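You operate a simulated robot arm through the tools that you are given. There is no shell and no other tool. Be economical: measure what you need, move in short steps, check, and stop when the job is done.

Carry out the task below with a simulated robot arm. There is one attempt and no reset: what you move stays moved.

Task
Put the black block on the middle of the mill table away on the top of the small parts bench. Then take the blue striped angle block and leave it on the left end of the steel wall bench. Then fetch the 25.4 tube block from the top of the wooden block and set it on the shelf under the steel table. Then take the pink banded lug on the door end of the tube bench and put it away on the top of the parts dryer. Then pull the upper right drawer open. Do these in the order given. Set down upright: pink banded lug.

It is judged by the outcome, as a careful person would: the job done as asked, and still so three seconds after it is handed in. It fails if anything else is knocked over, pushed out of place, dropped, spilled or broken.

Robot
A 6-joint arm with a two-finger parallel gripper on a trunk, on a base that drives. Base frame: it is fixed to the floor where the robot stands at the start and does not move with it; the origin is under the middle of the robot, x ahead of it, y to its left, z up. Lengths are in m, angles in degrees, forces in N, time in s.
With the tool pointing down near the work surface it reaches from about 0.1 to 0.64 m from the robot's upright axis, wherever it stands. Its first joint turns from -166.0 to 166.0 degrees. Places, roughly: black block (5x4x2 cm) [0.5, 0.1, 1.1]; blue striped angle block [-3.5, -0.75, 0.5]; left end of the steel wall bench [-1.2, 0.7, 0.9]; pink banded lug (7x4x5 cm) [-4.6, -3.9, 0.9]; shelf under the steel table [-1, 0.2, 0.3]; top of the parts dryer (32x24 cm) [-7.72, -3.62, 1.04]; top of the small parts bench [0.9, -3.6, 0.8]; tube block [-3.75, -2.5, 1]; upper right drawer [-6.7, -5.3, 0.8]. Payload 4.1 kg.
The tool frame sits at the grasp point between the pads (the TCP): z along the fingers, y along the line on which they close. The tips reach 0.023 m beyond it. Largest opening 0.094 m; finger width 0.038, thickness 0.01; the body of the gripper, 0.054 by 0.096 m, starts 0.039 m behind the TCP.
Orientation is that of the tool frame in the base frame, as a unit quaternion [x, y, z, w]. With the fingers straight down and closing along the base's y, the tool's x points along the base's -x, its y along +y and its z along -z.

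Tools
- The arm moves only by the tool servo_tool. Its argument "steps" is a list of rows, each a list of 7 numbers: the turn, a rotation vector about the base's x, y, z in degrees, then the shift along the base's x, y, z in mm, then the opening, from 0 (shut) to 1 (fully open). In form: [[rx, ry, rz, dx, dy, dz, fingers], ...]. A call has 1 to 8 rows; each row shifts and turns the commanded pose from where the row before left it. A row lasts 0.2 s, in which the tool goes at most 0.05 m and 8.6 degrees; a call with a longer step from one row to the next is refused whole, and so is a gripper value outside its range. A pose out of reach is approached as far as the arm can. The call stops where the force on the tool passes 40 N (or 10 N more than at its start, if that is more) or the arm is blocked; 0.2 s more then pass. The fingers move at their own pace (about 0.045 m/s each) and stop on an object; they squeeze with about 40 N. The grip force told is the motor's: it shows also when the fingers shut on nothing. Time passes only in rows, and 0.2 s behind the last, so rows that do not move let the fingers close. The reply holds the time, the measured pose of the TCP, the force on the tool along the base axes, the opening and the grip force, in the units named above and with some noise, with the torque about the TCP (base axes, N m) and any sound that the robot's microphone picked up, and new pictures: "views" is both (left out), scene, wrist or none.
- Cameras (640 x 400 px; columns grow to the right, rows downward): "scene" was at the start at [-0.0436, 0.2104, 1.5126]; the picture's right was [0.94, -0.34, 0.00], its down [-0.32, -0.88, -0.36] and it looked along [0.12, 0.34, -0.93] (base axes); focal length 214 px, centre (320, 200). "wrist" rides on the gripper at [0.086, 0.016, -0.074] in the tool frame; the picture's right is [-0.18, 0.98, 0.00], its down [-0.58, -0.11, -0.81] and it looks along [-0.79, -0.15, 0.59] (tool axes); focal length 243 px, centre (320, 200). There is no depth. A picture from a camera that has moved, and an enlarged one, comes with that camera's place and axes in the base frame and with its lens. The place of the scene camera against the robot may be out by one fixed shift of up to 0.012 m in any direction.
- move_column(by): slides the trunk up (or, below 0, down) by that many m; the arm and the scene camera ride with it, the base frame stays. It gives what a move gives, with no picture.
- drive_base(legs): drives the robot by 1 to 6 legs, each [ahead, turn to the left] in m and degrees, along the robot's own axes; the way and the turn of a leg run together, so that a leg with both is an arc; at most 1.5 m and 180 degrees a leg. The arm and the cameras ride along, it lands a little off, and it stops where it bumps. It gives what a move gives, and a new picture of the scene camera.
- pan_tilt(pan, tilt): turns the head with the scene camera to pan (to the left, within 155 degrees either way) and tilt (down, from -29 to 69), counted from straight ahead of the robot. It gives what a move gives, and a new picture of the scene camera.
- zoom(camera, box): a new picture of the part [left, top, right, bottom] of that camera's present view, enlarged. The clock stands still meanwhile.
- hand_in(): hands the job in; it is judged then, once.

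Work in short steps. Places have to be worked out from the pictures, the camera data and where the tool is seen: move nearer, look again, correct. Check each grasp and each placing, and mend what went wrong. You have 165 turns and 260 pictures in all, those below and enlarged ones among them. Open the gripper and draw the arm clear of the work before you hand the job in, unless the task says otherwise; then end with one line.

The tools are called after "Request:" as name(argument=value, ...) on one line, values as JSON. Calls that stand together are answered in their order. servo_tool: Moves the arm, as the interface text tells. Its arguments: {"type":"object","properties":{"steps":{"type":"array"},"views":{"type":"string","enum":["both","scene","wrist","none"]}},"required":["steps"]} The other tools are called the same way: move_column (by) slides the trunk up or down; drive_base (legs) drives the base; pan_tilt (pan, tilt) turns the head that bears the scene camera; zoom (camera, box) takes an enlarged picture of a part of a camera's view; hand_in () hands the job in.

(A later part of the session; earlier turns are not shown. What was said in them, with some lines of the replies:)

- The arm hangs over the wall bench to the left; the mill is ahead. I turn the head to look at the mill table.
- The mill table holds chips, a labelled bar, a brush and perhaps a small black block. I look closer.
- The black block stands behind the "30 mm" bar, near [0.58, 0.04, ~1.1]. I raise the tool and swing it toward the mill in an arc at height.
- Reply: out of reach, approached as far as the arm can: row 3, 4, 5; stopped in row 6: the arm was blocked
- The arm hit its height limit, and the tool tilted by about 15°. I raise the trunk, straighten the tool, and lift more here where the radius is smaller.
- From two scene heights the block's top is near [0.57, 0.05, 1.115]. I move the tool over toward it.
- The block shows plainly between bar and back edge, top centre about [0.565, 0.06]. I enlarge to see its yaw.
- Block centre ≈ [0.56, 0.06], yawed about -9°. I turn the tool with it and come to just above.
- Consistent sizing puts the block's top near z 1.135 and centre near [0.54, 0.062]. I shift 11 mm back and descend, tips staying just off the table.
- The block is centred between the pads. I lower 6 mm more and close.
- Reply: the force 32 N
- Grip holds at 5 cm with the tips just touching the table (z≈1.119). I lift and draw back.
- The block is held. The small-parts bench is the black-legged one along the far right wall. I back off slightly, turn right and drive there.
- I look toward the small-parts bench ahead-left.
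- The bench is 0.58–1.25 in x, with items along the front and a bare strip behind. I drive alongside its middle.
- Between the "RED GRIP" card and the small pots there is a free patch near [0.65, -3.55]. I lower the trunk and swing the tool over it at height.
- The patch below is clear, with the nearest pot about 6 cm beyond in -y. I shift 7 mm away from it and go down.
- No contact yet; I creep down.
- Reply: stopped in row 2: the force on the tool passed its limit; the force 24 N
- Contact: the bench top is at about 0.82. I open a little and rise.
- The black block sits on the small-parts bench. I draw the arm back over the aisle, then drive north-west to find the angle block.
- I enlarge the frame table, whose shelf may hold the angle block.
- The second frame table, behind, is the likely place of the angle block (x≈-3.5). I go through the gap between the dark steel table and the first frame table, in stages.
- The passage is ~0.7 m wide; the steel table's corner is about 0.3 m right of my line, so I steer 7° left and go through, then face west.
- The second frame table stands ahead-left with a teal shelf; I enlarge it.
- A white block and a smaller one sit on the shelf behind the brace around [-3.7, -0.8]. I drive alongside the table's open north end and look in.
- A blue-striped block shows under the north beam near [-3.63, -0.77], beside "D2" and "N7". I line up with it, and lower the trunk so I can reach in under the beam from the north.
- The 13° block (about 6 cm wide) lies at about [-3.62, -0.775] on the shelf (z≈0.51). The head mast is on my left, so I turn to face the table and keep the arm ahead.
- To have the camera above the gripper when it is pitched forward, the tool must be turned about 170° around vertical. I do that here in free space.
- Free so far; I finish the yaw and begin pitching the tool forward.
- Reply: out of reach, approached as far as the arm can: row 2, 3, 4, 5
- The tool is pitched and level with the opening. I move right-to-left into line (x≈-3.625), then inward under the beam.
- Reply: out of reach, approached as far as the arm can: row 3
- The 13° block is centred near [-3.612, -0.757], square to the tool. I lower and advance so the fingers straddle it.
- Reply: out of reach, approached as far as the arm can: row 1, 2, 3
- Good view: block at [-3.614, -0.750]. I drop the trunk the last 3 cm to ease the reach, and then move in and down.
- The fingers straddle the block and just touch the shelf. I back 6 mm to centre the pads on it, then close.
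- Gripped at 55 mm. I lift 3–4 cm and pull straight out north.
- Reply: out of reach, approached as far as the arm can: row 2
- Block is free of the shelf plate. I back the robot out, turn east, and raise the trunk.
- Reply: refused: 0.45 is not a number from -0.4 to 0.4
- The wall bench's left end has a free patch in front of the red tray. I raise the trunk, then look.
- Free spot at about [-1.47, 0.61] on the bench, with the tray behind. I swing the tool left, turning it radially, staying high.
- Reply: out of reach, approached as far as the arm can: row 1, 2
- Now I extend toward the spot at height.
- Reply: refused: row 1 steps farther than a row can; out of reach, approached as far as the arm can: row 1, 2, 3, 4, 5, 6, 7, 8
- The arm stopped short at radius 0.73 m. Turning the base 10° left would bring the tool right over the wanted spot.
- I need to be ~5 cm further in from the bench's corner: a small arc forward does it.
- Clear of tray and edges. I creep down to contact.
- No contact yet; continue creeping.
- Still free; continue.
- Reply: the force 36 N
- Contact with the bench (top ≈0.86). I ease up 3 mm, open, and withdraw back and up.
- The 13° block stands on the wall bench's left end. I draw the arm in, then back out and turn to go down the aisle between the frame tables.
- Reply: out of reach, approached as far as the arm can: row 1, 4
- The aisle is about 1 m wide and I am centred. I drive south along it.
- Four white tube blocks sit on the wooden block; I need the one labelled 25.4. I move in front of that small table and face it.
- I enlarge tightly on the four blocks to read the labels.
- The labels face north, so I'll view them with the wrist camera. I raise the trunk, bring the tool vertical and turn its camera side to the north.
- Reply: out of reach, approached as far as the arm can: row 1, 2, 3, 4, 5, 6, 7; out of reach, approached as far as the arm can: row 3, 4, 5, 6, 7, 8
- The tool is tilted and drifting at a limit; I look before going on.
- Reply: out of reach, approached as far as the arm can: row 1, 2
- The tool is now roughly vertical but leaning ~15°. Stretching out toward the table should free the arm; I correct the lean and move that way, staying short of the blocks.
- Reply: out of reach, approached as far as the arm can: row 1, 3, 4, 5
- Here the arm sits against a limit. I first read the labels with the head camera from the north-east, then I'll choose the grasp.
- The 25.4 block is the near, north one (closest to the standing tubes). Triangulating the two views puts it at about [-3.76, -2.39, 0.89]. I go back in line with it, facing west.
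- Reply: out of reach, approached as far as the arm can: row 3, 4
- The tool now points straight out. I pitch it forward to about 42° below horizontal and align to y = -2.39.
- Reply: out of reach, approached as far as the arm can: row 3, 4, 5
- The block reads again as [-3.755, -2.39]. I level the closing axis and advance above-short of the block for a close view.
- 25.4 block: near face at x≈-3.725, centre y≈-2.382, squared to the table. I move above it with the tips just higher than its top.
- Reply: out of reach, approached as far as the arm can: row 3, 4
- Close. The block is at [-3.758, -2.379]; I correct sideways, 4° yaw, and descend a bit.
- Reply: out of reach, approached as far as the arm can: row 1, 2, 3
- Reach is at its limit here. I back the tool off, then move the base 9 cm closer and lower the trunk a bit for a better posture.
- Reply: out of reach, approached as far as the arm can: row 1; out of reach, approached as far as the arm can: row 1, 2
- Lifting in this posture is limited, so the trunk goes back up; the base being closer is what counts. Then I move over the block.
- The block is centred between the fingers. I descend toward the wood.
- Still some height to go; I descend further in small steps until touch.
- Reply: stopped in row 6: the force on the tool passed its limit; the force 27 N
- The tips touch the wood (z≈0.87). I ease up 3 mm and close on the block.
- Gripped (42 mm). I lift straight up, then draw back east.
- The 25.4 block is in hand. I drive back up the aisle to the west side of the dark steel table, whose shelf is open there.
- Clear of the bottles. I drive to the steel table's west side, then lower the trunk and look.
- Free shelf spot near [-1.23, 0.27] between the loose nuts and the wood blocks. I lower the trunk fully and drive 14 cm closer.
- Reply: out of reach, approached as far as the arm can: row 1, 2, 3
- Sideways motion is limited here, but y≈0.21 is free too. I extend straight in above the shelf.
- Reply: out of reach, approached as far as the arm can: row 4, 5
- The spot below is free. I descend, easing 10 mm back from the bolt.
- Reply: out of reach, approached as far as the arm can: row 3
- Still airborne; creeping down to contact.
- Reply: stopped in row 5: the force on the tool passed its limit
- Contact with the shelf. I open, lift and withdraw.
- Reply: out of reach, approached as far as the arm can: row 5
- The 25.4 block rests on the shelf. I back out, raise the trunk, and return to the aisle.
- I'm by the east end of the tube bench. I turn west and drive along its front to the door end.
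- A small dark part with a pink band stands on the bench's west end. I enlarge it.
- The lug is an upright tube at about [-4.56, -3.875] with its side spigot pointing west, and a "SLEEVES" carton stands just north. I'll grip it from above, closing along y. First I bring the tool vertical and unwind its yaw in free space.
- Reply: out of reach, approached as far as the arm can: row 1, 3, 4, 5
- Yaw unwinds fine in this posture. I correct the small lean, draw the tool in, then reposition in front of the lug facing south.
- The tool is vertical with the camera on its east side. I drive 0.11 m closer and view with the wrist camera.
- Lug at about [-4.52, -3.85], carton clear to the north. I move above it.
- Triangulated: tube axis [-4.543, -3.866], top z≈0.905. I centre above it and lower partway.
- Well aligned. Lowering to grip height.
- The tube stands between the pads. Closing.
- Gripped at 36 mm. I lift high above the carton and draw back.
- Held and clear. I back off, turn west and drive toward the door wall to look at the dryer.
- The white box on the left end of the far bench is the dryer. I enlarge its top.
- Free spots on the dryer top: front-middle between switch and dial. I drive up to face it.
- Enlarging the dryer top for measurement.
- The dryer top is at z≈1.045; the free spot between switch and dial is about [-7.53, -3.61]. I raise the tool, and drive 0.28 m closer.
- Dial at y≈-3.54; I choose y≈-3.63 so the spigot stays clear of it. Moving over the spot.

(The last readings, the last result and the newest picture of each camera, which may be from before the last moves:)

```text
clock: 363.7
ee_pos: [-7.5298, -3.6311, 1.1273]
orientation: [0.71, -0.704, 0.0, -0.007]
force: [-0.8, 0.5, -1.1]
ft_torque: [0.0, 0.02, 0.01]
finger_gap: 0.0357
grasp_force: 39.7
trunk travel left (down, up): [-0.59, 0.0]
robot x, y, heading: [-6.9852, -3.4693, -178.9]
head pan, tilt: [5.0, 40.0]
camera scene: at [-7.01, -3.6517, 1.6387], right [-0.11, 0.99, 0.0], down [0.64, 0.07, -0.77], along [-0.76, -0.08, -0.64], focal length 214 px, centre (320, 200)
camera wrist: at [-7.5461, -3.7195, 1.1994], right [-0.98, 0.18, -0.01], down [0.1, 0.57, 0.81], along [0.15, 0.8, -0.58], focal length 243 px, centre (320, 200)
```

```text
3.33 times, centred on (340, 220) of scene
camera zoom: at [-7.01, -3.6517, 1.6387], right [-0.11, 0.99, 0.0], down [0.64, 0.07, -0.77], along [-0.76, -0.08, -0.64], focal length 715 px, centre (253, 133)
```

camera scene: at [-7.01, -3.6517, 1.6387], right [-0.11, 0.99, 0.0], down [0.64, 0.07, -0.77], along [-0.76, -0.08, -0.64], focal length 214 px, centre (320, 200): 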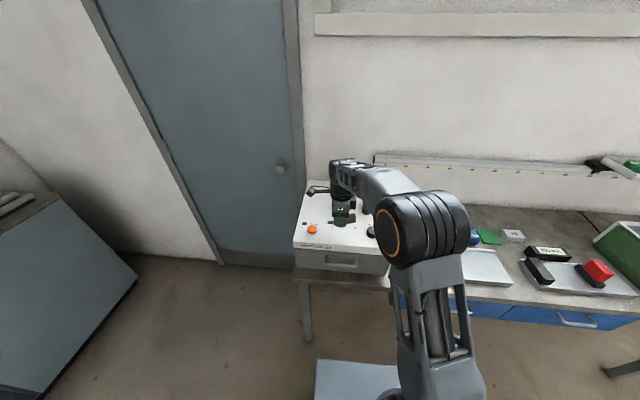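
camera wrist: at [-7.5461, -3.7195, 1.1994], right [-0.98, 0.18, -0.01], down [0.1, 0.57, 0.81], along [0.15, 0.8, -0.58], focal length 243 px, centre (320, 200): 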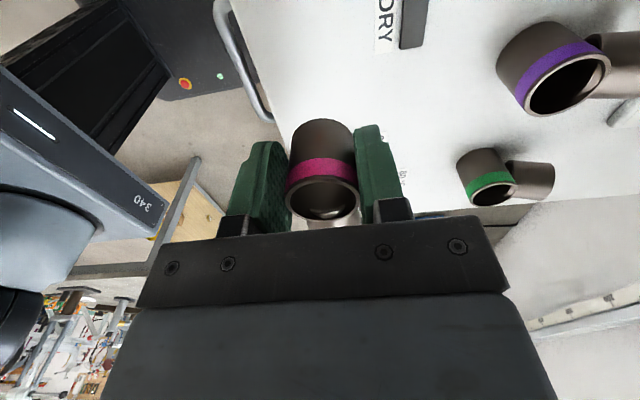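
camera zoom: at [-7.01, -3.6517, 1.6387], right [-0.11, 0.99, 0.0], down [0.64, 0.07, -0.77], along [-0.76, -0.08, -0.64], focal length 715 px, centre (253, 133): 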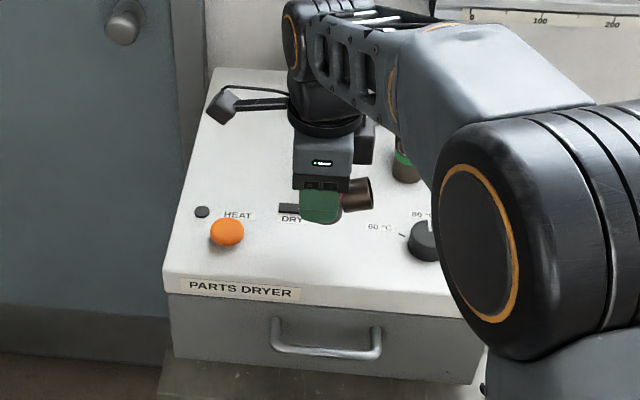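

Position looks right: clear of dial, switch and other lugs. I lower in small steps.

Request:
servo_tool(steps=[[0, 0, 0, 0, 0, -12, 0.15], [0, 0, 0, 0, 0, -10, 0.15], [0, 0, 0, 0, 0, -8, 0.15], [0, 0, 0, 0, 0, -4, 0.15], [0, 0, 0, 0, 0, -4, 0.15], [0, 0, 0, 0, 0, -3, 0.15], [0, 0, 0, 0, 0, -3, 0.15], [0, 0, 0, 0, 0, -3, 0.15]], views="wrist")

```text
clock: 365.5
ee_pos: [-7.5284, -3.6306, 1.0789]
orientation: [0.71, -0.704, -0.001, -0.007]
force: [-0.6, 0.6, -1.1]
ft_torque: [-0.01, -0.03, -0.02]
finger_gap: 0.0359
grasp_force: 40.5
trunk travel left (down, up): [-0.59, 0.0]
robot x, y, heading: [-6.9855, -3.4719, -179.0]
head pan, tilt: [5.0, 40.0]
camera wrist: at [-7.546, -3.7195, 1.1523], right [-0.98, 0.18, -0.01], down [0.1, 0.57, 0.81], along [0.15, 0.8, -0.58], focal length 243 px, centre (320, 200)
```

wrist: 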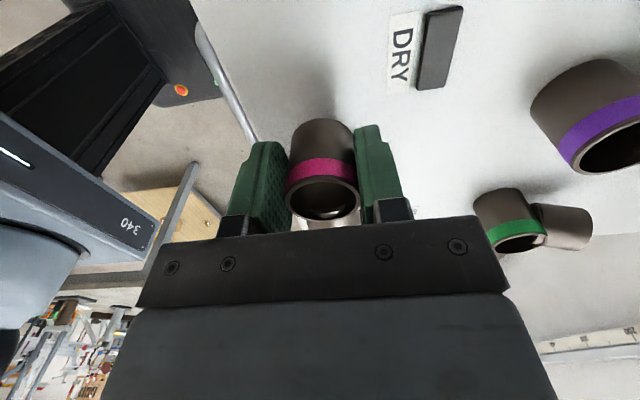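

Not yet touching; continue in 3 mm steps.

Request:
servo_tool(steps=[[0, 0, 0, 0, 0, -3, 0.15], [0, 0, 0, 0, 0, -3, 0.15], [0, 0, 0, 0, 0, -3, 0.15], [0, 0, 0, 0, 0, -3, 0.15], [0, 0, 0, 0, 0, -3, 0.15]], views="wrist")

```text
clock: 366.7
ee_pos: [-7.5279, -3.6302, 1.0653]
orientation: [0.71, -0.704, -0.001, -0.006]
force: [-0.7, 0.3, 4.0]
ft_torque: [0.05, 0.1, 0.01]
finger_gap: 0.0354
grasp_force: 39.9
trunk travel left (down, up): [-0.59, 0.0]
robot x, y, heading: [-6.9821, -3.4657, -178.9]
head pan, tilt: [5.0, 40.0]
camera wrist: at [-7.5452, -3.7185, 1.1382], right [-0.98, 0.18, 0.0], down [0.1, 0.57, 0.81], along [0.15, 0.8, -0.58], focal length 243 px, centre (320, 200)
```

wrist: 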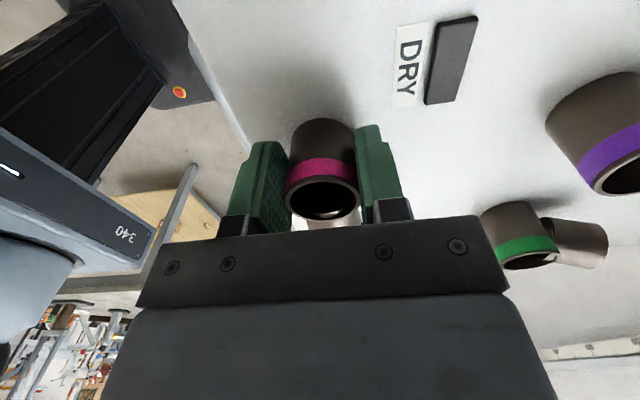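

First contact (≈5 N). One more gentle 2 mm, then release and rise.

Request:
servo_tool(steps=[[0, 0, 0, 0, 0, -2, 0.15], [0, 0, 0, 0, 0, 0, 0.15]], views="none")

Request:
servo_tool(steps=[[0, 0, 0, 0, 0, 1, 0.6], [0, 0, 0, 0, 0, 0, 0.6], [0, 0, 0, 0, 0, 0, 0.6], [0, 0, 0, 0, 0, 0, 0.6]], views="wrist")

```text
clock: 367.3
ee_pos: [-7.5284, -3.6293, 1.0651]
orientation: [0.71, -0.704, -0.002, -0.004]
force: [0.5, -1.3, 24.1]
ft_torque: [0.24, 0.06, -0.02]
finger_gap: 0.0357
grasp_force: 39.9
trunk travel left (down, up): [-0.59, 0.0]
robot x, y, heading: [-6.986, -3.4656, -179.0]
head pan, tilt: [5.0, 40.0]
```

```text
clock: 368.3
ee_pos: [-7.5293, -3.6304, 1.0644]
orientation: [0.711, -0.704, 0.0, -0.007]
force: [-0.3, 1.1, 0.1]
ft_torque: [-0.01, -0.01, 0.02]
finger_gap: 0.0566
grasp_force: 0.0
trunk travel left (down, up): [-0.59, 0.0]
robot x, y, heading: [-6.9869, -3.4648, -179.1]
head pan, tilt: [5.0, 40.0]
camera wrist: at [-7.5456, -3.7186, 1.1363], right [-0.98, 0.18, -0.01], down [0.1, 0.57, 0.81], along [0.15, 0.8, -0.58], focal length 243 px, centre (320, 200)
```

wrist: 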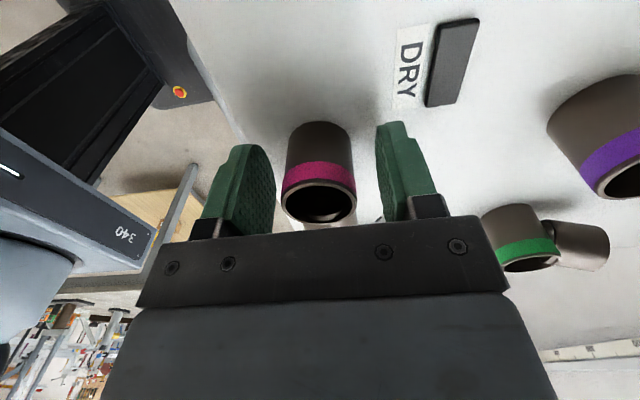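

The lug stands free. I rise straight up and pull back east.

Request:
servo_tool(steps=[[0, 0, 0, 0, 0, 20, 0.6], [0, 0, 0, 0, 0, 35, 0.6], [0, 0, 0, 0, 0, 30, 0.6], [0, 0, 0, 30, 0, 0, 0.6], [0, 0, 0, 45, 5, 0, 0.6], [0, 0, 0, 45, 10, 0, 0.6], [0, 0, 0, 45, 15, 0, 0.6]], views="scene")

Request:
zoom(camera="scene", box=[280, 170, 400, 280])

```text
clock: 369.9
ee_pos: [-7.3653, -3.5993, 1.1483]
orientation: [0.711, -0.703, 0.0, -0.006]
force: [0.0, -0.7, 0.2]
ft_torque: [0.0, -0.03, -0.01]
finger_gap: 0.0566
grasp_force: 0.1
trunk travel left (down, up): [-0.59, 0.0]
robot x, y, heading: [-6.9849, -3.4647, -178.8]
head pan, tilt: [5.0, 40.0]
camera scene: at [-7.0088, -3.6511, 1.6388], right [-0.11, 0.99, 0.0], down [0.64, 0.07, -0.77], along [-0.76, -0.08, -0.64], focal length 214 px, centre (320, 200)
```

scene: 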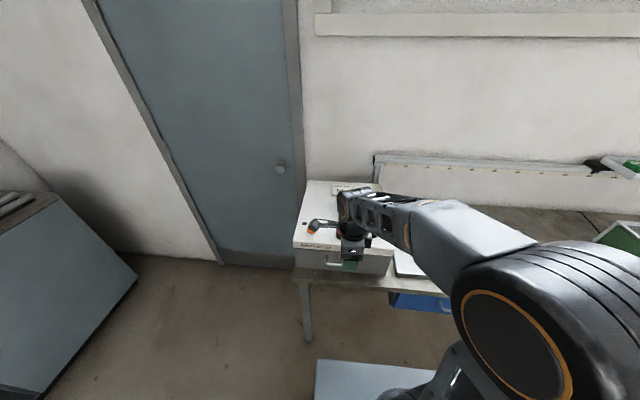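

```text
3.64 times, centred on (340, 225) of scene
camera zoom: at [-7.0088, -3.6511, 1.6388], right [-0.11, 0.99, 0.0], down [0.64, 0.07, -0.77], along [-0.76, -0.08, -0.64], focal length 780 px, centre (247, 109)
```

zoom: 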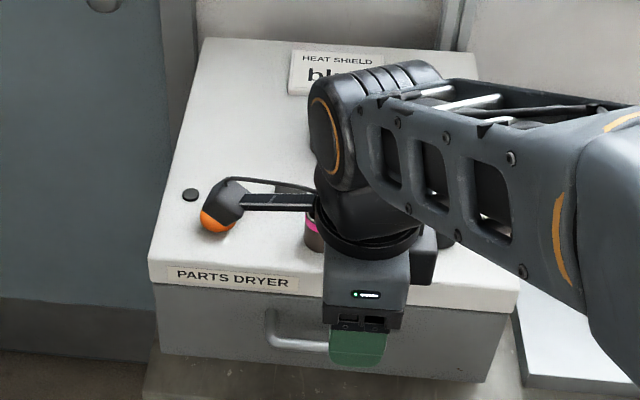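

The lug stands upright on the dryer. Next the drawer: I back away and look at the cabinets on the left.

Request:
drive_base(legs=[[-0.4, 0]])

Request:
pan_tilt(pan=90, tilt=25)

```text
clock: 372.4
ee_pos: [-6.9704, -3.5933, 1.1468]
orientation: [0.711, -0.704, -0.001, -0.007]
force: [-0.1, -0.5, 0.3]
ft_torque: [0.0, 0.03, -0.01]
finger_gap: 0.0564
grasp_force: 0.1
trunk travel left (down, up): [-0.59, 0.0]
robot x, y, heading: [-6.5901, -3.4578, -179.0]
head pan, tilt: [5.0, 40.0]
camera scene: at [-6.6137, -3.6436, 1.6387], right [-0.11, 0.99, 0.0], down [0.64, 0.07, -0.77], along [-0.76, -0.08, -0.64], focal length 214 px, centre (320, 200)
```

scene: 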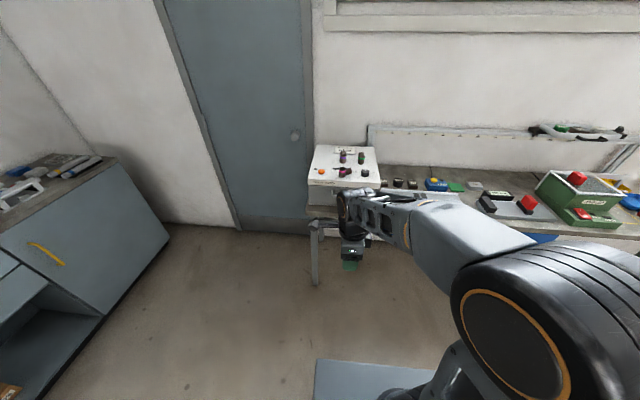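

```text
clock: 374.0
ee_pos: [-6.9726, -3.5929, 1.1463]
orientation: [0.711, -0.703, -0.001, -0.007]
force: [-0.9, 0.5, 0.5]
ft_torque: [0.03, -0.01, 0.01]
finger_gap: 0.0564
grasp_force: 0.2
trunk travel left (down, up): [-0.59, 0.0]
robot x, y, heading: [-6.5939, -3.4629, -178.8]
head pan, tilt: [90.0, 25.0]
camera scene: at [-6.5279, -3.7265, 1.662], right [-1.0, -0.02, 0.0], down [-0.01, 0.42, -0.91], along [0.02, -0.91, -0.42], focal length 214 px, centre (320, 200)
```

scene: 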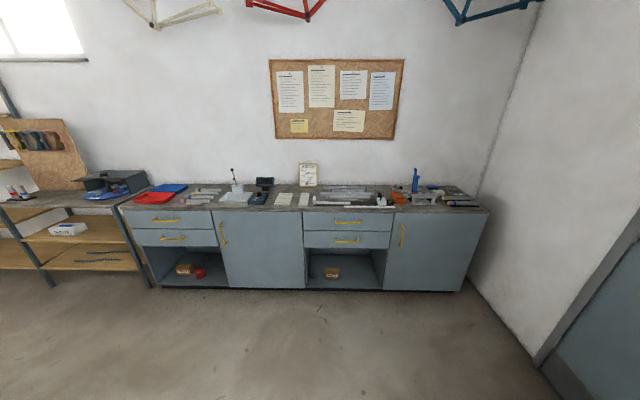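

The right-hand pair's upper drawer, with a yellow bar handle, is near [-6.72, -5.15, 0.8]. I turn south and drive closer.

Request:
drive_base(legs=[[0, 88.8], [0.75, 0]])

Request:
pan_tilt(pan=-8, tilt=40)

Request:
zoom(camera="scene", box=[220, 130, 420, 255])

```text
clock: 381.9
ee_pos: [-6.4486, -4.5941, 1.1465]
orientation: [1.0, 0.002, -0.005, -0.004]
force: [0.2, 0.3, 0.0]
ft_torque: [0.03, -0.01, 0.0]
finger_gap: 0.0563
grasp_force: 0.1
trunk travel left (down, up): [-0.59, 0.0]
robot x, y, heading: [-6.5774, -4.2131, -89.3]
head pan, tilt: [90.0, 25.0]
camera scene: at [-6.3225, -4.1586, 1.6621], right [0.01, -1.0, 0.0], down [-0.42, -0.01, -0.91], along [0.91, 0.01, -0.42], focal length 214 px, centre (320, 200)
```

scene: 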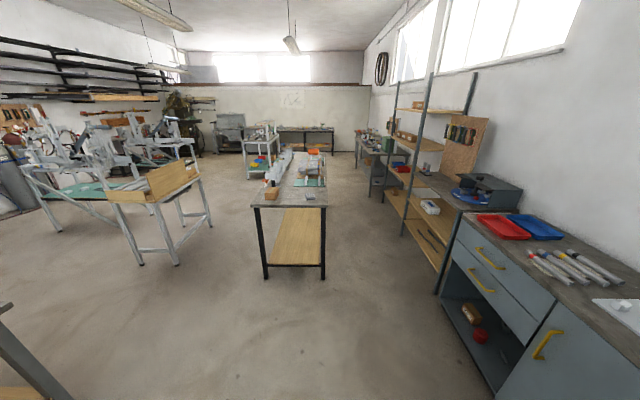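

```text
clock: 383.6
ee_pos: [-6.4491, -4.5934, 1.1471]
orientation: [1.0, 0.001, -0.006, -0.004]
force: [-0.6, 0.3, -0.8]
ft_torque: [-0.01, 0.0, 0.02]
finger_gap: 0.0561
grasp_force: 0.0
trunk travel left (down, up): [-0.59, 0.0]
robot x, y, heading: [-6.5778, -4.2137, -89.0]
head pan, tilt: [-8.0, 40.0]
camera scene: at [-6.4252, -4.2439, 1.6387], right [-0.99, 0.12, 0.0], down [0.08, 0.64, -0.77], along [-0.1, -0.76, -0.64], focal length 214 px, centre (320, 200)
```

scene: 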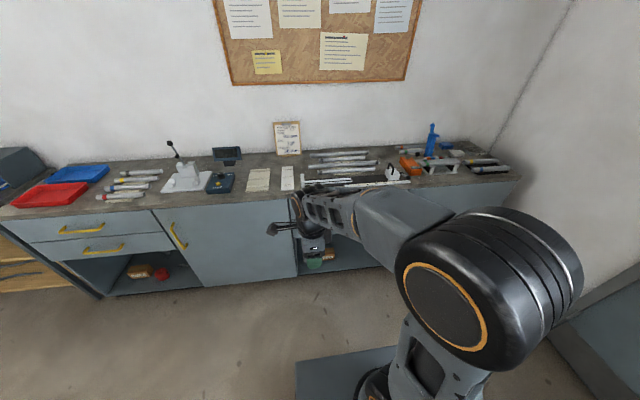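

```text
3.20 times, centred on (320, 192) of scene
camera zoom: at [-6.4252, -4.2439, 1.6387], right [-0.99, 0.12, 0.0], down [0.08, 0.64, -0.77], along [-0.1, -0.76, -0.64], focal length 686 px, centre (320, 224)
```

zoom: 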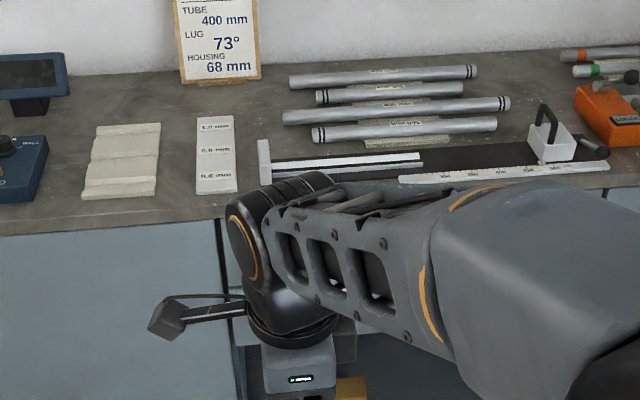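

The arm hides the right drawer. I lower the trunk, then start pitching the tool toward horizontal while reaching forward.

Request:
move_column(by=-0.3)

Request:
servo_tool(steps=[[0, 0, 0, -10, -40, 0, 0.75], [-8.2, 0, 0, -10, -40, 0, 0.75], [-8.2, 0, 0, -10, -40, 0, 0.75], [-8.2, 0, 0, -10, -30, 0, 0.75], [-8.2, 0, 0, -10, -20, 0, 0.75], [-8.2, 0, 0, -10, -20, 0, 0.75]], views="both")

```text
clock: 386.6
ee_pos: [-6.4478, -4.5937, 0.8477]
orientation: [1.0, 0.001, -0.006, -0.004]
force: [0.0, -0.2, -0.6]
ft_torque: [0.0, 0.02, 0.01]
finger_gap: 0.0565
grasp_force: 0.0
trunk travel left (down, up): [-0.29, 0.3]
robot x, y, heading: [-6.5785, -4.2146, -89.5]
head pan, tilt: [-8.0, 40.0]
```

```text
clock: 388.0
ee_pos: [-6.5082, -4.7834, 0.8468]
orientation: [0.938, 0.0, -0.006, 0.346]
force: [-0.1, -0.5, 0.6]
ft_torque: [0.01, 0.0, 0.04]
finger_gap: 0.0704
grasp_force: 0.0
trunk travel left (down, up): [-0.29, 0.3]
robot x, y, heading: [-6.58, -4.2136, -89.1]
head pan, tilt: [-8.0, 40.0]
camera scene: at [-6.4253, -4.2438, 1.3387], right [-0.99, 0.13, 0.0], down [0.08, 0.64, -0.77], along [-0.1, -0.76, -0.64], focal length 214 px, centre (320, 200)
camera wrist: at [-6.4215, -4.7492, 0.9115], right [-0.18, -0.75, 0.64], down [-0.57, 0.61, 0.55], along [-0.8, -0.27, -0.54], focal length 243 px, centre (320, 200)
```

scene: 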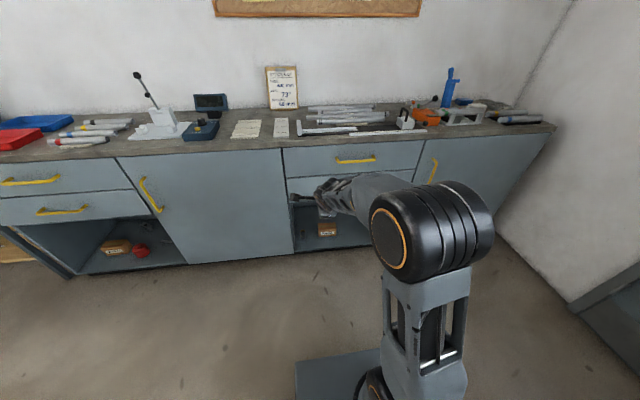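
wrist: 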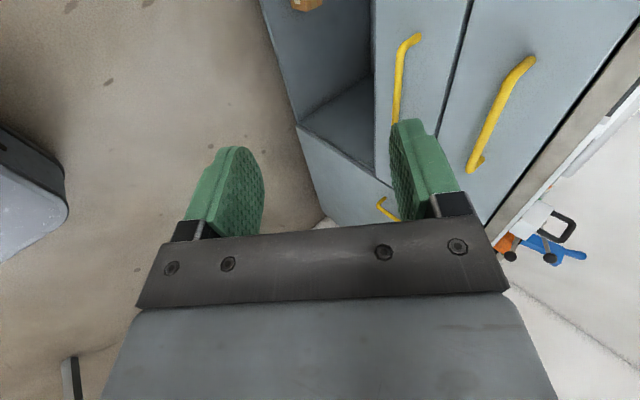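

Both handles are visible; the upper right handle triangulates to about [-6.756, -5.235, 0.79]. I finish pitching to horizontal, then shift the base sideways.

Request:
servo_tool(steps=[[-8.25, 0, 0, -5, -10, -5, 0.75], [-8.25, 0, 0, -5, -10, -5, 0.75], [-8.25, 0, 0, -5, -10, -5, 0.75], [-8.25, 0, 0, -5, 0, -5, 0.75], [-8.25, 0, 0, -5, 0, -5, 0.75], [-8.25, 0, 0, -5, 0, -5, 0.75]], views="none")

Request:
drive_base(legs=[[0, -30], [0.22, 0], [0, 29.5]])

Request:
servo_tool(steps=[[0, 0, 0, 0, 0, 0, 0.75]], views="both")

```text
clock: 389.4
ee_pos: [-6.5269, -4.8101, 0.8518]
orientation: [0.789, 0.017, 0.015, 0.614]
force: [-0.1, 0.3, 0.6]
ft_torque: [0.04, -0.02, 0.01]
finger_gap: 0.0706
grasp_force: 0.1
out of reach, approached as far as the arm can: row 2, 3, 4, 5
trunk travel left (down, up): [-0.29, 0.3]
robot x, y, heading: [-6.5824, -4.2115, -89.2]
head pan, tilt: [-8.0, 40.0]
```

```text
clock: 394.0
ee_pos: [-6.6392, -5.0043, 0.8525]
orientation: [0.79, 0.014, 0.013, 0.613]
force: [0.7, 0.1, 0.4]
ft_torque: [0.01, 0.0, -0.02]
finger_gap: 0.0704
grasp_force: 0.1
trunk travel left (down, up): [-0.29, 0.3]
robot x, y, heading: [-6.688, -4.4067, -89.6]
head pan, tilt: [-8.0, 40.0]
camera scene: at [-6.5345, -4.4395, 1.3387], right [-0.99, 0.13, 0.0], down [0.09, 0.64, -0.77], along [-0.1, -0.76, -0.64], focal length 214 px, centre (320, 200)
```

scene: 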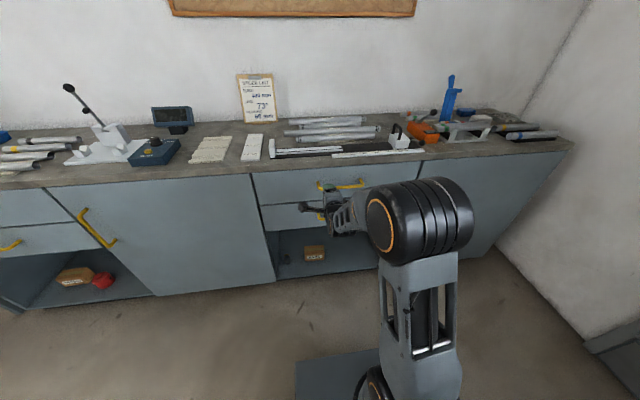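

```text
clock: 394.4
ee_pos: [-6.6403, -5.0039, 0.8519]
orientation: [0.789, 0.014, 0.013, 0.614]
force: [-0.3, 0.3, -0.1]
ft_torque: [0.03, -0.04, 0.0]
finger_gap: 0.0706
grasp_force: 0.1
trunk travel left (down, up): [-0.29, 0.3]
robot x, y, heading: [-6.6884, -4.4044, -89.5]
head pan, tilt: [-8.0, 40.0]
camera scene: at [-6.5345, -4.4395, 1.3387], right [-0.99, 0.13, 0.0], down [0.09, 0.64, -0.77], along [-0.1, -0.76, -0.64], focal length 214 px, centre (320, 200)
camera wrist: at [-6.5565, -4.934, 0.8855], right [-0.18, -0.25, 0.95], down [-0.61, 0.79, 0.09], along [-0.77, -0.57, -0.29], focal length 243 px, centre (320, 200)
```

scene: 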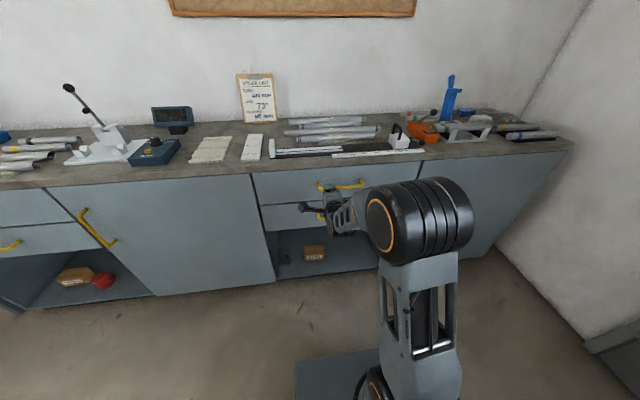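
wrist: 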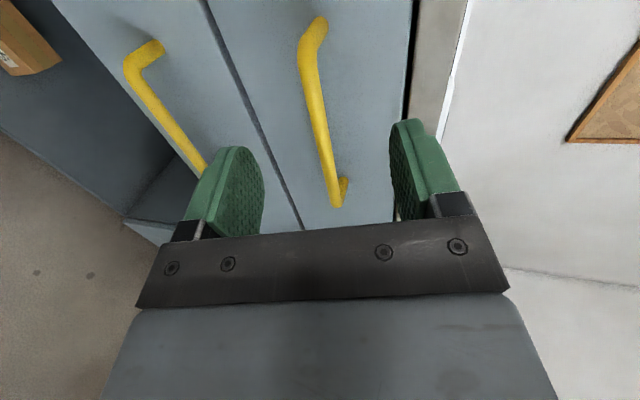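

The fingers already bracket the upper handle in view. Handle mid ≈ [-6.717, -5.135, 0.815]. I align height and x and narrow the opening, then check.

Request:
servo_tool(steps=[[0, 0, 0, -25, 0, -15, 0.55], [0, 0, 0, -30, 0, -15, 0.55], [0, 0, 0, 0, -40, -4, 0.55]], views="both")

```text
clock: 395.2
ee_pos: [-6.6936, -5.0435, 0.8182]
orientation: [0.789, 0.014, 0.014, 0.614]
force: [0.7, -0.7, -0.2]
ft_torque: [0.02, -0.06, 0.0]
finger_gap: 0.0516
grasp_force: 0.1
trunk travel left (down, up): [-0.29, 0.3]
robot x, y, heading: [-6.685, -4.4106, -89.5]
head pan, tilt: [-8.0, 40.0]
camera scene: at [-6.5346, -4.4391, 1.3388], right [-0.99, 0.13, 0.0], down [0.09, 0.64, -0.77], along [-0.1, -0.76, -0.64], focal length 214 px, centre (320, 200)
camera wrist: at [-6.6114, -4.9726, 0.8514], right [-0.18, -0.25, 0.95], down [-0.61, 0.79, 0.09], along [-0.77, -0.57, -0.29], focal length 243 px, centre (320, 200)
```

scene: 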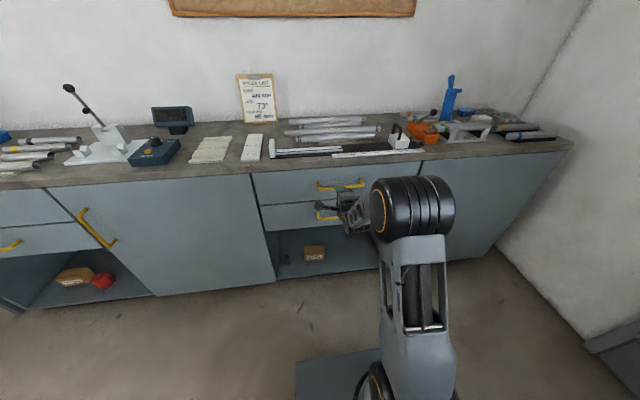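
wrist: 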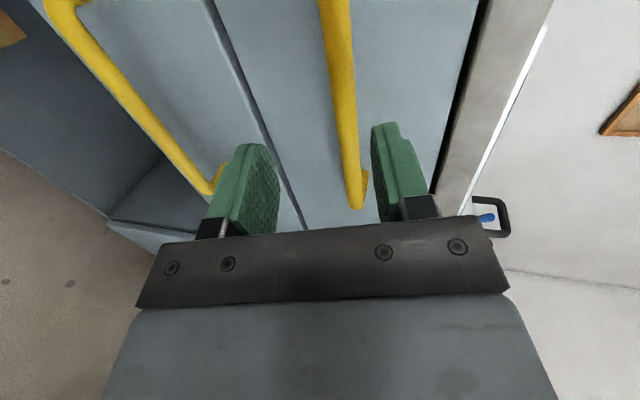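

The bar lies between the fingers at z≈0.812. I advance straight toward it.

Request:
servo_tool(steps=[[0, 0, 0, 0, -25, 0, 0.55], [0, 0, 0, 0, -25, -3, 0.55], [0, 0, 0, 0, -15, -2, 0.55], [0, 0, 0, 0, -10, 0, 0.55]], views="wrist")

```text
clock: 396.2
ee_pos: [-6.6942, -5.1186, 0.8136]
orientation: [0.79, 0.014, 0.012, 0.613]
force: [1.9, 16.0, 2.5]
ft_torque: [-0.51, 0.06, -0.18]
finger_gap: 0.0509
grasp_force: 0.0
trunk travel left (down, up): [-0.29, 0.3]
robot x, y, heading: [-6.6905, -4.4082, -89.6]
head pan, tilt: [-8.0, 40.0]
camera wrist: at [-6.6114, -5.0477, 0.8471], right [-0.18, -0.25, 0.95], down [-0.61, 0.78, 0.09], along [-0.77, -0.57, -0.29], focal length 243 px, centre (320, 200)
```

wrist: 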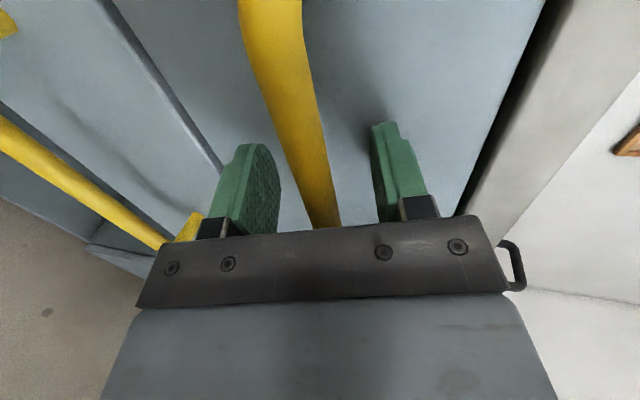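

The tips touch the drawer face and the bar is between the pads. I back 3 mm and close.

Request:
servo_tool(steps=[[0, 0, 0, 0, 3, 0, 0.55], [0, 0, 0, 0, 0, 0, 0.05], [0, 0, 0, 0, 0, 0, 0.05], [0, 0, 0, 0, 0, 0, 0.05], [0, 0, 0, 0, 0, 0, 0.05], [0, 0, 0, 0, 0, 0, 0.05]], views="wrist")

```text
clock: 397.6
ee_pos: [-6.6957, -5.1154, 0.8158]
orientation: [0.788, 0.013, 0.015, 0.615]
force: [-0.3, -3.4, 13.0]
ft_torque: [0.18, -1.08, -0.25]
finger_gap: 0.0138
grasp_force: 45.1
trunk travel left (down, up): [-0.29, 0.3]
robot x, y, heading: [-6.688, -4.4074, -89.7]
head pan, tilt: [-8.0, 40.0]
camera wrist: at [-6.612, -5.0456, 0.8484], right [-0.18, -0.25, 0.95], down [-0.61, 0.79, 0.09], along [-0.77, -0.57, -0.29], focal length 243 px, centre (320, 200)
```

wrist: 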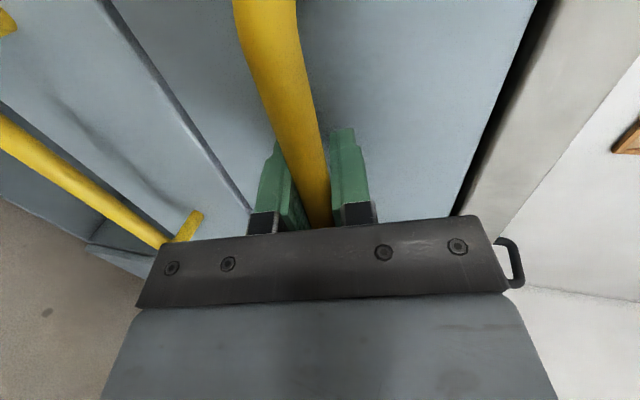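

The bar is gripped (14 mm). I pull straight north.

Request:
servo_tool(steps=[[0, 0, 0, 0, 10, 0, 0.05], [0, 0, 0, 0, 15, 0, 0.05], [0, 0, 0, 0, 20, 0, 0.05], [0, 0, 0, 0, 25, 0, 0.05], [0, 0, 0, 0, 25, 0, 0.05], [0, 0, 0, 0, 25, 0, 0.05]], views="both")

```text
clock: 399.0
ee_pos: [-6.6957, -4.9962, 0.8158]
orientation: [0.789, 0.013, 0.013, 0.615]
force: [-5.8, 2.4, 17.3]
ft_torque: [0.34, -1.22, 0.11]
finger_gap: 0.0139
grasp_force: 45.2
trunk travel left (down, up): [-0.29, 0.3]
robot x, y, heading: [-6.6858, -4.4102, -89.8]
head pan, tilt: [-8.0, 40.0]
camera scene: at [-6.5353, -4.4381, 1.3389], right [-0.99, 0.13, 0.0], down [0.09, 0.64, -0.77], along [-0.1, -0.76, -0.64], focal length 214 px, centre (320, 200)
camera wrist: at [-6.6119, -4.9259, 0.8485], right [-0.18, -0.25, 0.95], down [-0.61, 0.79, 0.09], along [-0.77, -0.57, -0.29], focal length 243 px, centre (320, 200)
```

scene: 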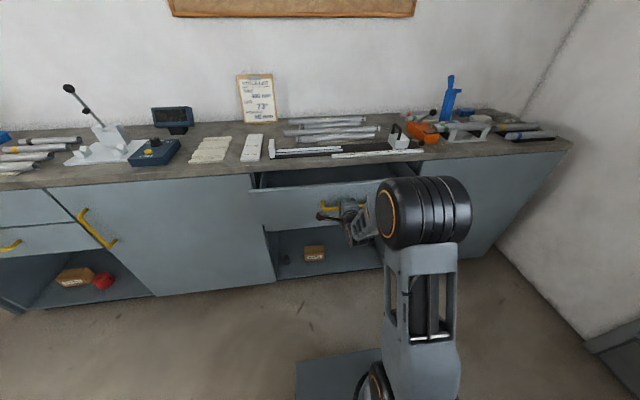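
wrist: 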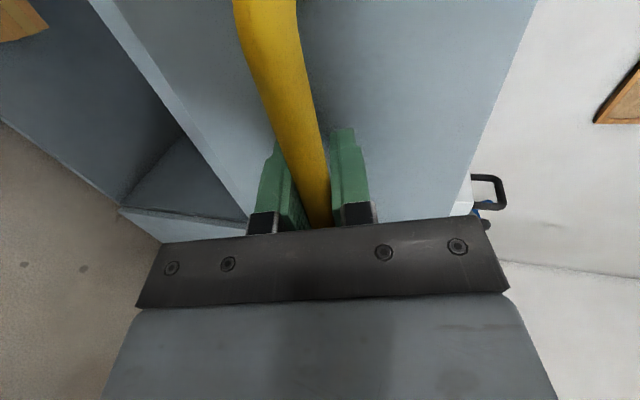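

The drawer slides. I pull further by driving straight back.

Request:
drive_base(legs=[[-0.16, 0]])

```text
clock: 400.5
ee_pos: [-6.6949, -4.8347, 0.8152]
orientation: [0.788, 0.014, 0.015, 0.615]
force: [-7.8, -1.0, 19.0]
ft_torque: [0.2, -0.95, -1.18]
finger_gap: 0.014
grasp_force: 44.8
trunk travel left (down, up): [-0.29, 0.3]
robot x, y, heading: [-6.6839, -4.2466, -89.7]
head pan, tilt: [-8.0, 40.0]
camera scene: at [-6.5365, -4.2756, 1.3389], right [-0.99, 0.13, 0.0], down [0.09, 0.64, -0.77], along [-0.1, -0.76, -0.64], focal length 214 px, centre (320, 200)
```

scene: 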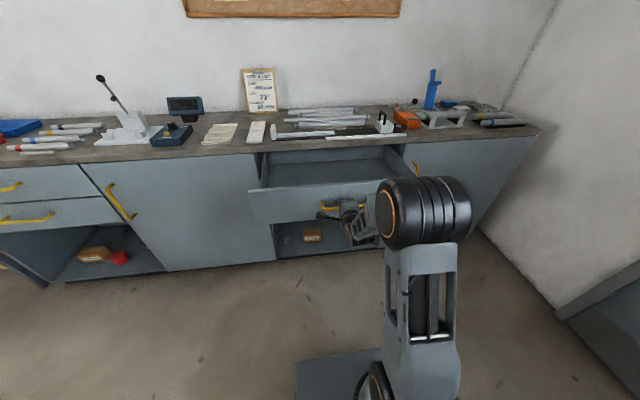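

The drawer is open about 28 cm. I release and back straight away.

Request:
servo_tool(steps=[[0, 0, 0, 0, 0, 0, 0.6], [0, 0, 0, 0, 0, 0, 0.6], [0, 0, 0, 0, 0, 0, 0.6], [0, 0, 0, 0, 0, 0, 0.6]], views="wrist")

Request:
drive_base(legs=[[-0.35, 0]])

```text
clock: 401.5
ee_pos: [-6.6948, -4.8343, 0.8129]
orientation: [0.789, 0.014, 0.014, 0.614]
force: [-0.1, 2.4, -2.8]
ft_torque: [-0.01, -0.01, -0.07]
finger_gap: 0.0553
grasp_force: 0.1
trunk travel left (down, up): [-0.29, 0.3]
robot x, y, heading: [-6.688, -4.2468, -89.7]
head pan, tilt: [-8.0, 40.0]
camera wrist: at [-6.6115, -4.7645, 0.8475], right [-0.18, -0.25, 0.95], down [-0.61, 0.78, 0.09], along [-0.77, -0.57, -0.29], focal length 243 px, centre (320, 200)
```

wrist: 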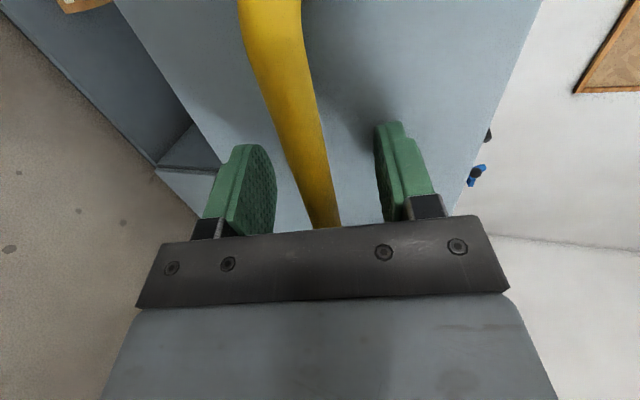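

```text
clock: 403.7
ee_pos: [-6.6961, -4.4875, 0.8144]
orientation: [0.789, 0.015, 0.015, 0.614]
force: [-0.5, 0.0, 0.8]
ft_torque: [0.01, 0.0, -0.02]
finger_gap: 0.0567
grasp_force: 0.1
trunk travel left (down, up): [-0.29, 0.3]
robot x, y, heading: [-6.6877, -3.8952, -89.6]
head pan, tilt: [-8.0, 40.0]
camera scene: at [-6.5383, -3.9278, 1.3387], right [-0.99, 0.13, 0.0], down [0.08, 0.64, -0.77], along [-0.1, -0.76, -0.64], focal length 214 px, centre (320, 200)
```

scene: 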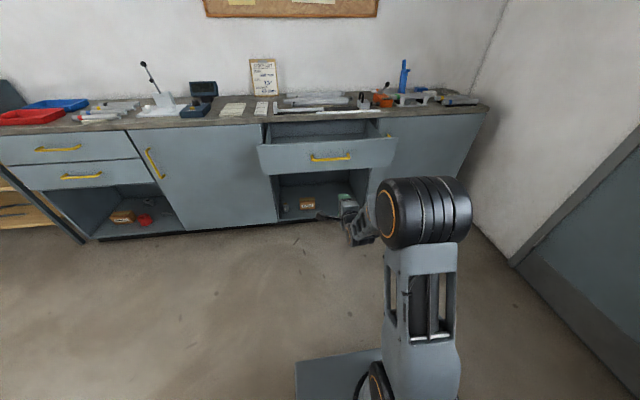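

The drawer stays open. A last look at the dryer to confirm the lug is upright.

Request:
pan_tilt(pan=-80, tilt=20)

Request:
zoom(camera="scene", box=[210, 150, 370, 260])

```text
clock: 405.2
ee_pos: [-6.6964, -4.4856, 0.8147]
orientation: [0.789, 0.015, 0.013, 0.614]
force: [-0.5, 0.4, 0.2]
ft_torque: [0.0, 0.0, -0.01]
finger_gap: 0.0566
grasp_force: 0.0
trunk travel left (down, up): [-0.29, 0.3]
robot x, y, heading: [-6.6904, -3.8948, -89.6]
head pan, tilt: [-80.0, 20.0]
camera scene: at [-6.6188, -3.8603, 1.3701], right [-0.18, 0.98, 0.0], down [0.34, 0.06, -0.94], along [-0.92, -0.17, -0.34], focal length 214 px, centre (320, 200)
```

scene: 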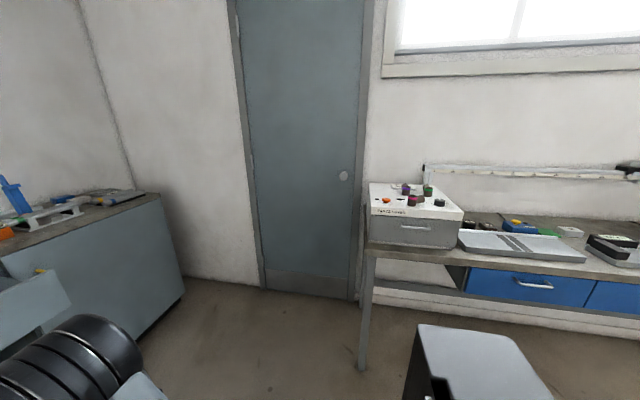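

```text
3.64 times, centred on (290, 205) of scene
camera zoom: at [-6.6188, -3.8603, 1.3701], right [-0.18, 0.98, 0.0], down [0.34, 0.06, -0.94], along [-0.92, -0.17, -0.34], focal length 780 px, centre (429, 182)
```

zoom: 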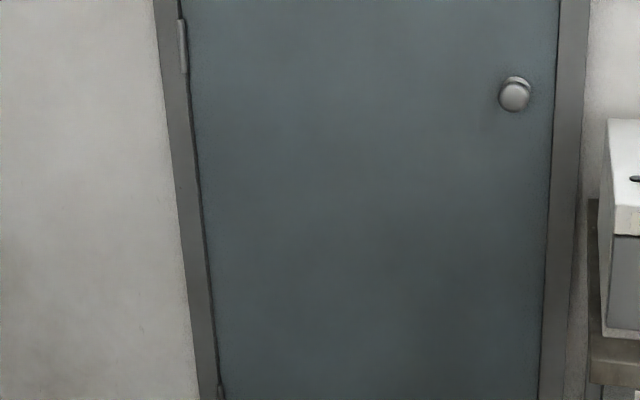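

The dryer is further right; I enlarge it.

Request:
zoom(camera="scene", box=[365, 170, 475, 240])

```text
5.71 times, centred on (420, 205) of scene
camera zoom: at [-6.6188, -3.8603, 1.3701], right [-0.18, 0.98, 0.0], down [0.34, 0.06, -0.94], along [-0.92, -0.17, -0.34], focal length 1226 px, centre (-251, 171)
```

zoom: 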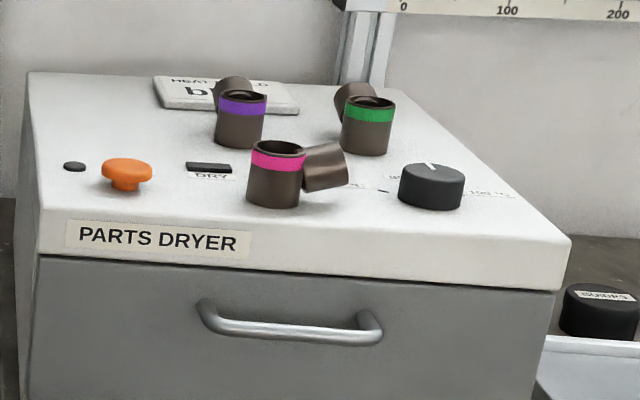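

The pink-banded lug is upright on the dryer. The gripper is open and clear of the work, so I hand the job in.

Request:
hand_in()

```text
The job is handed in.
```

All five jobs were done in the order given, and the work is handed in: the black block, the blue striped angle block, the 25.4 tube block and the pink banded lug (upright) were each set down where asked, and the upper right drawer is open about 28 cm.
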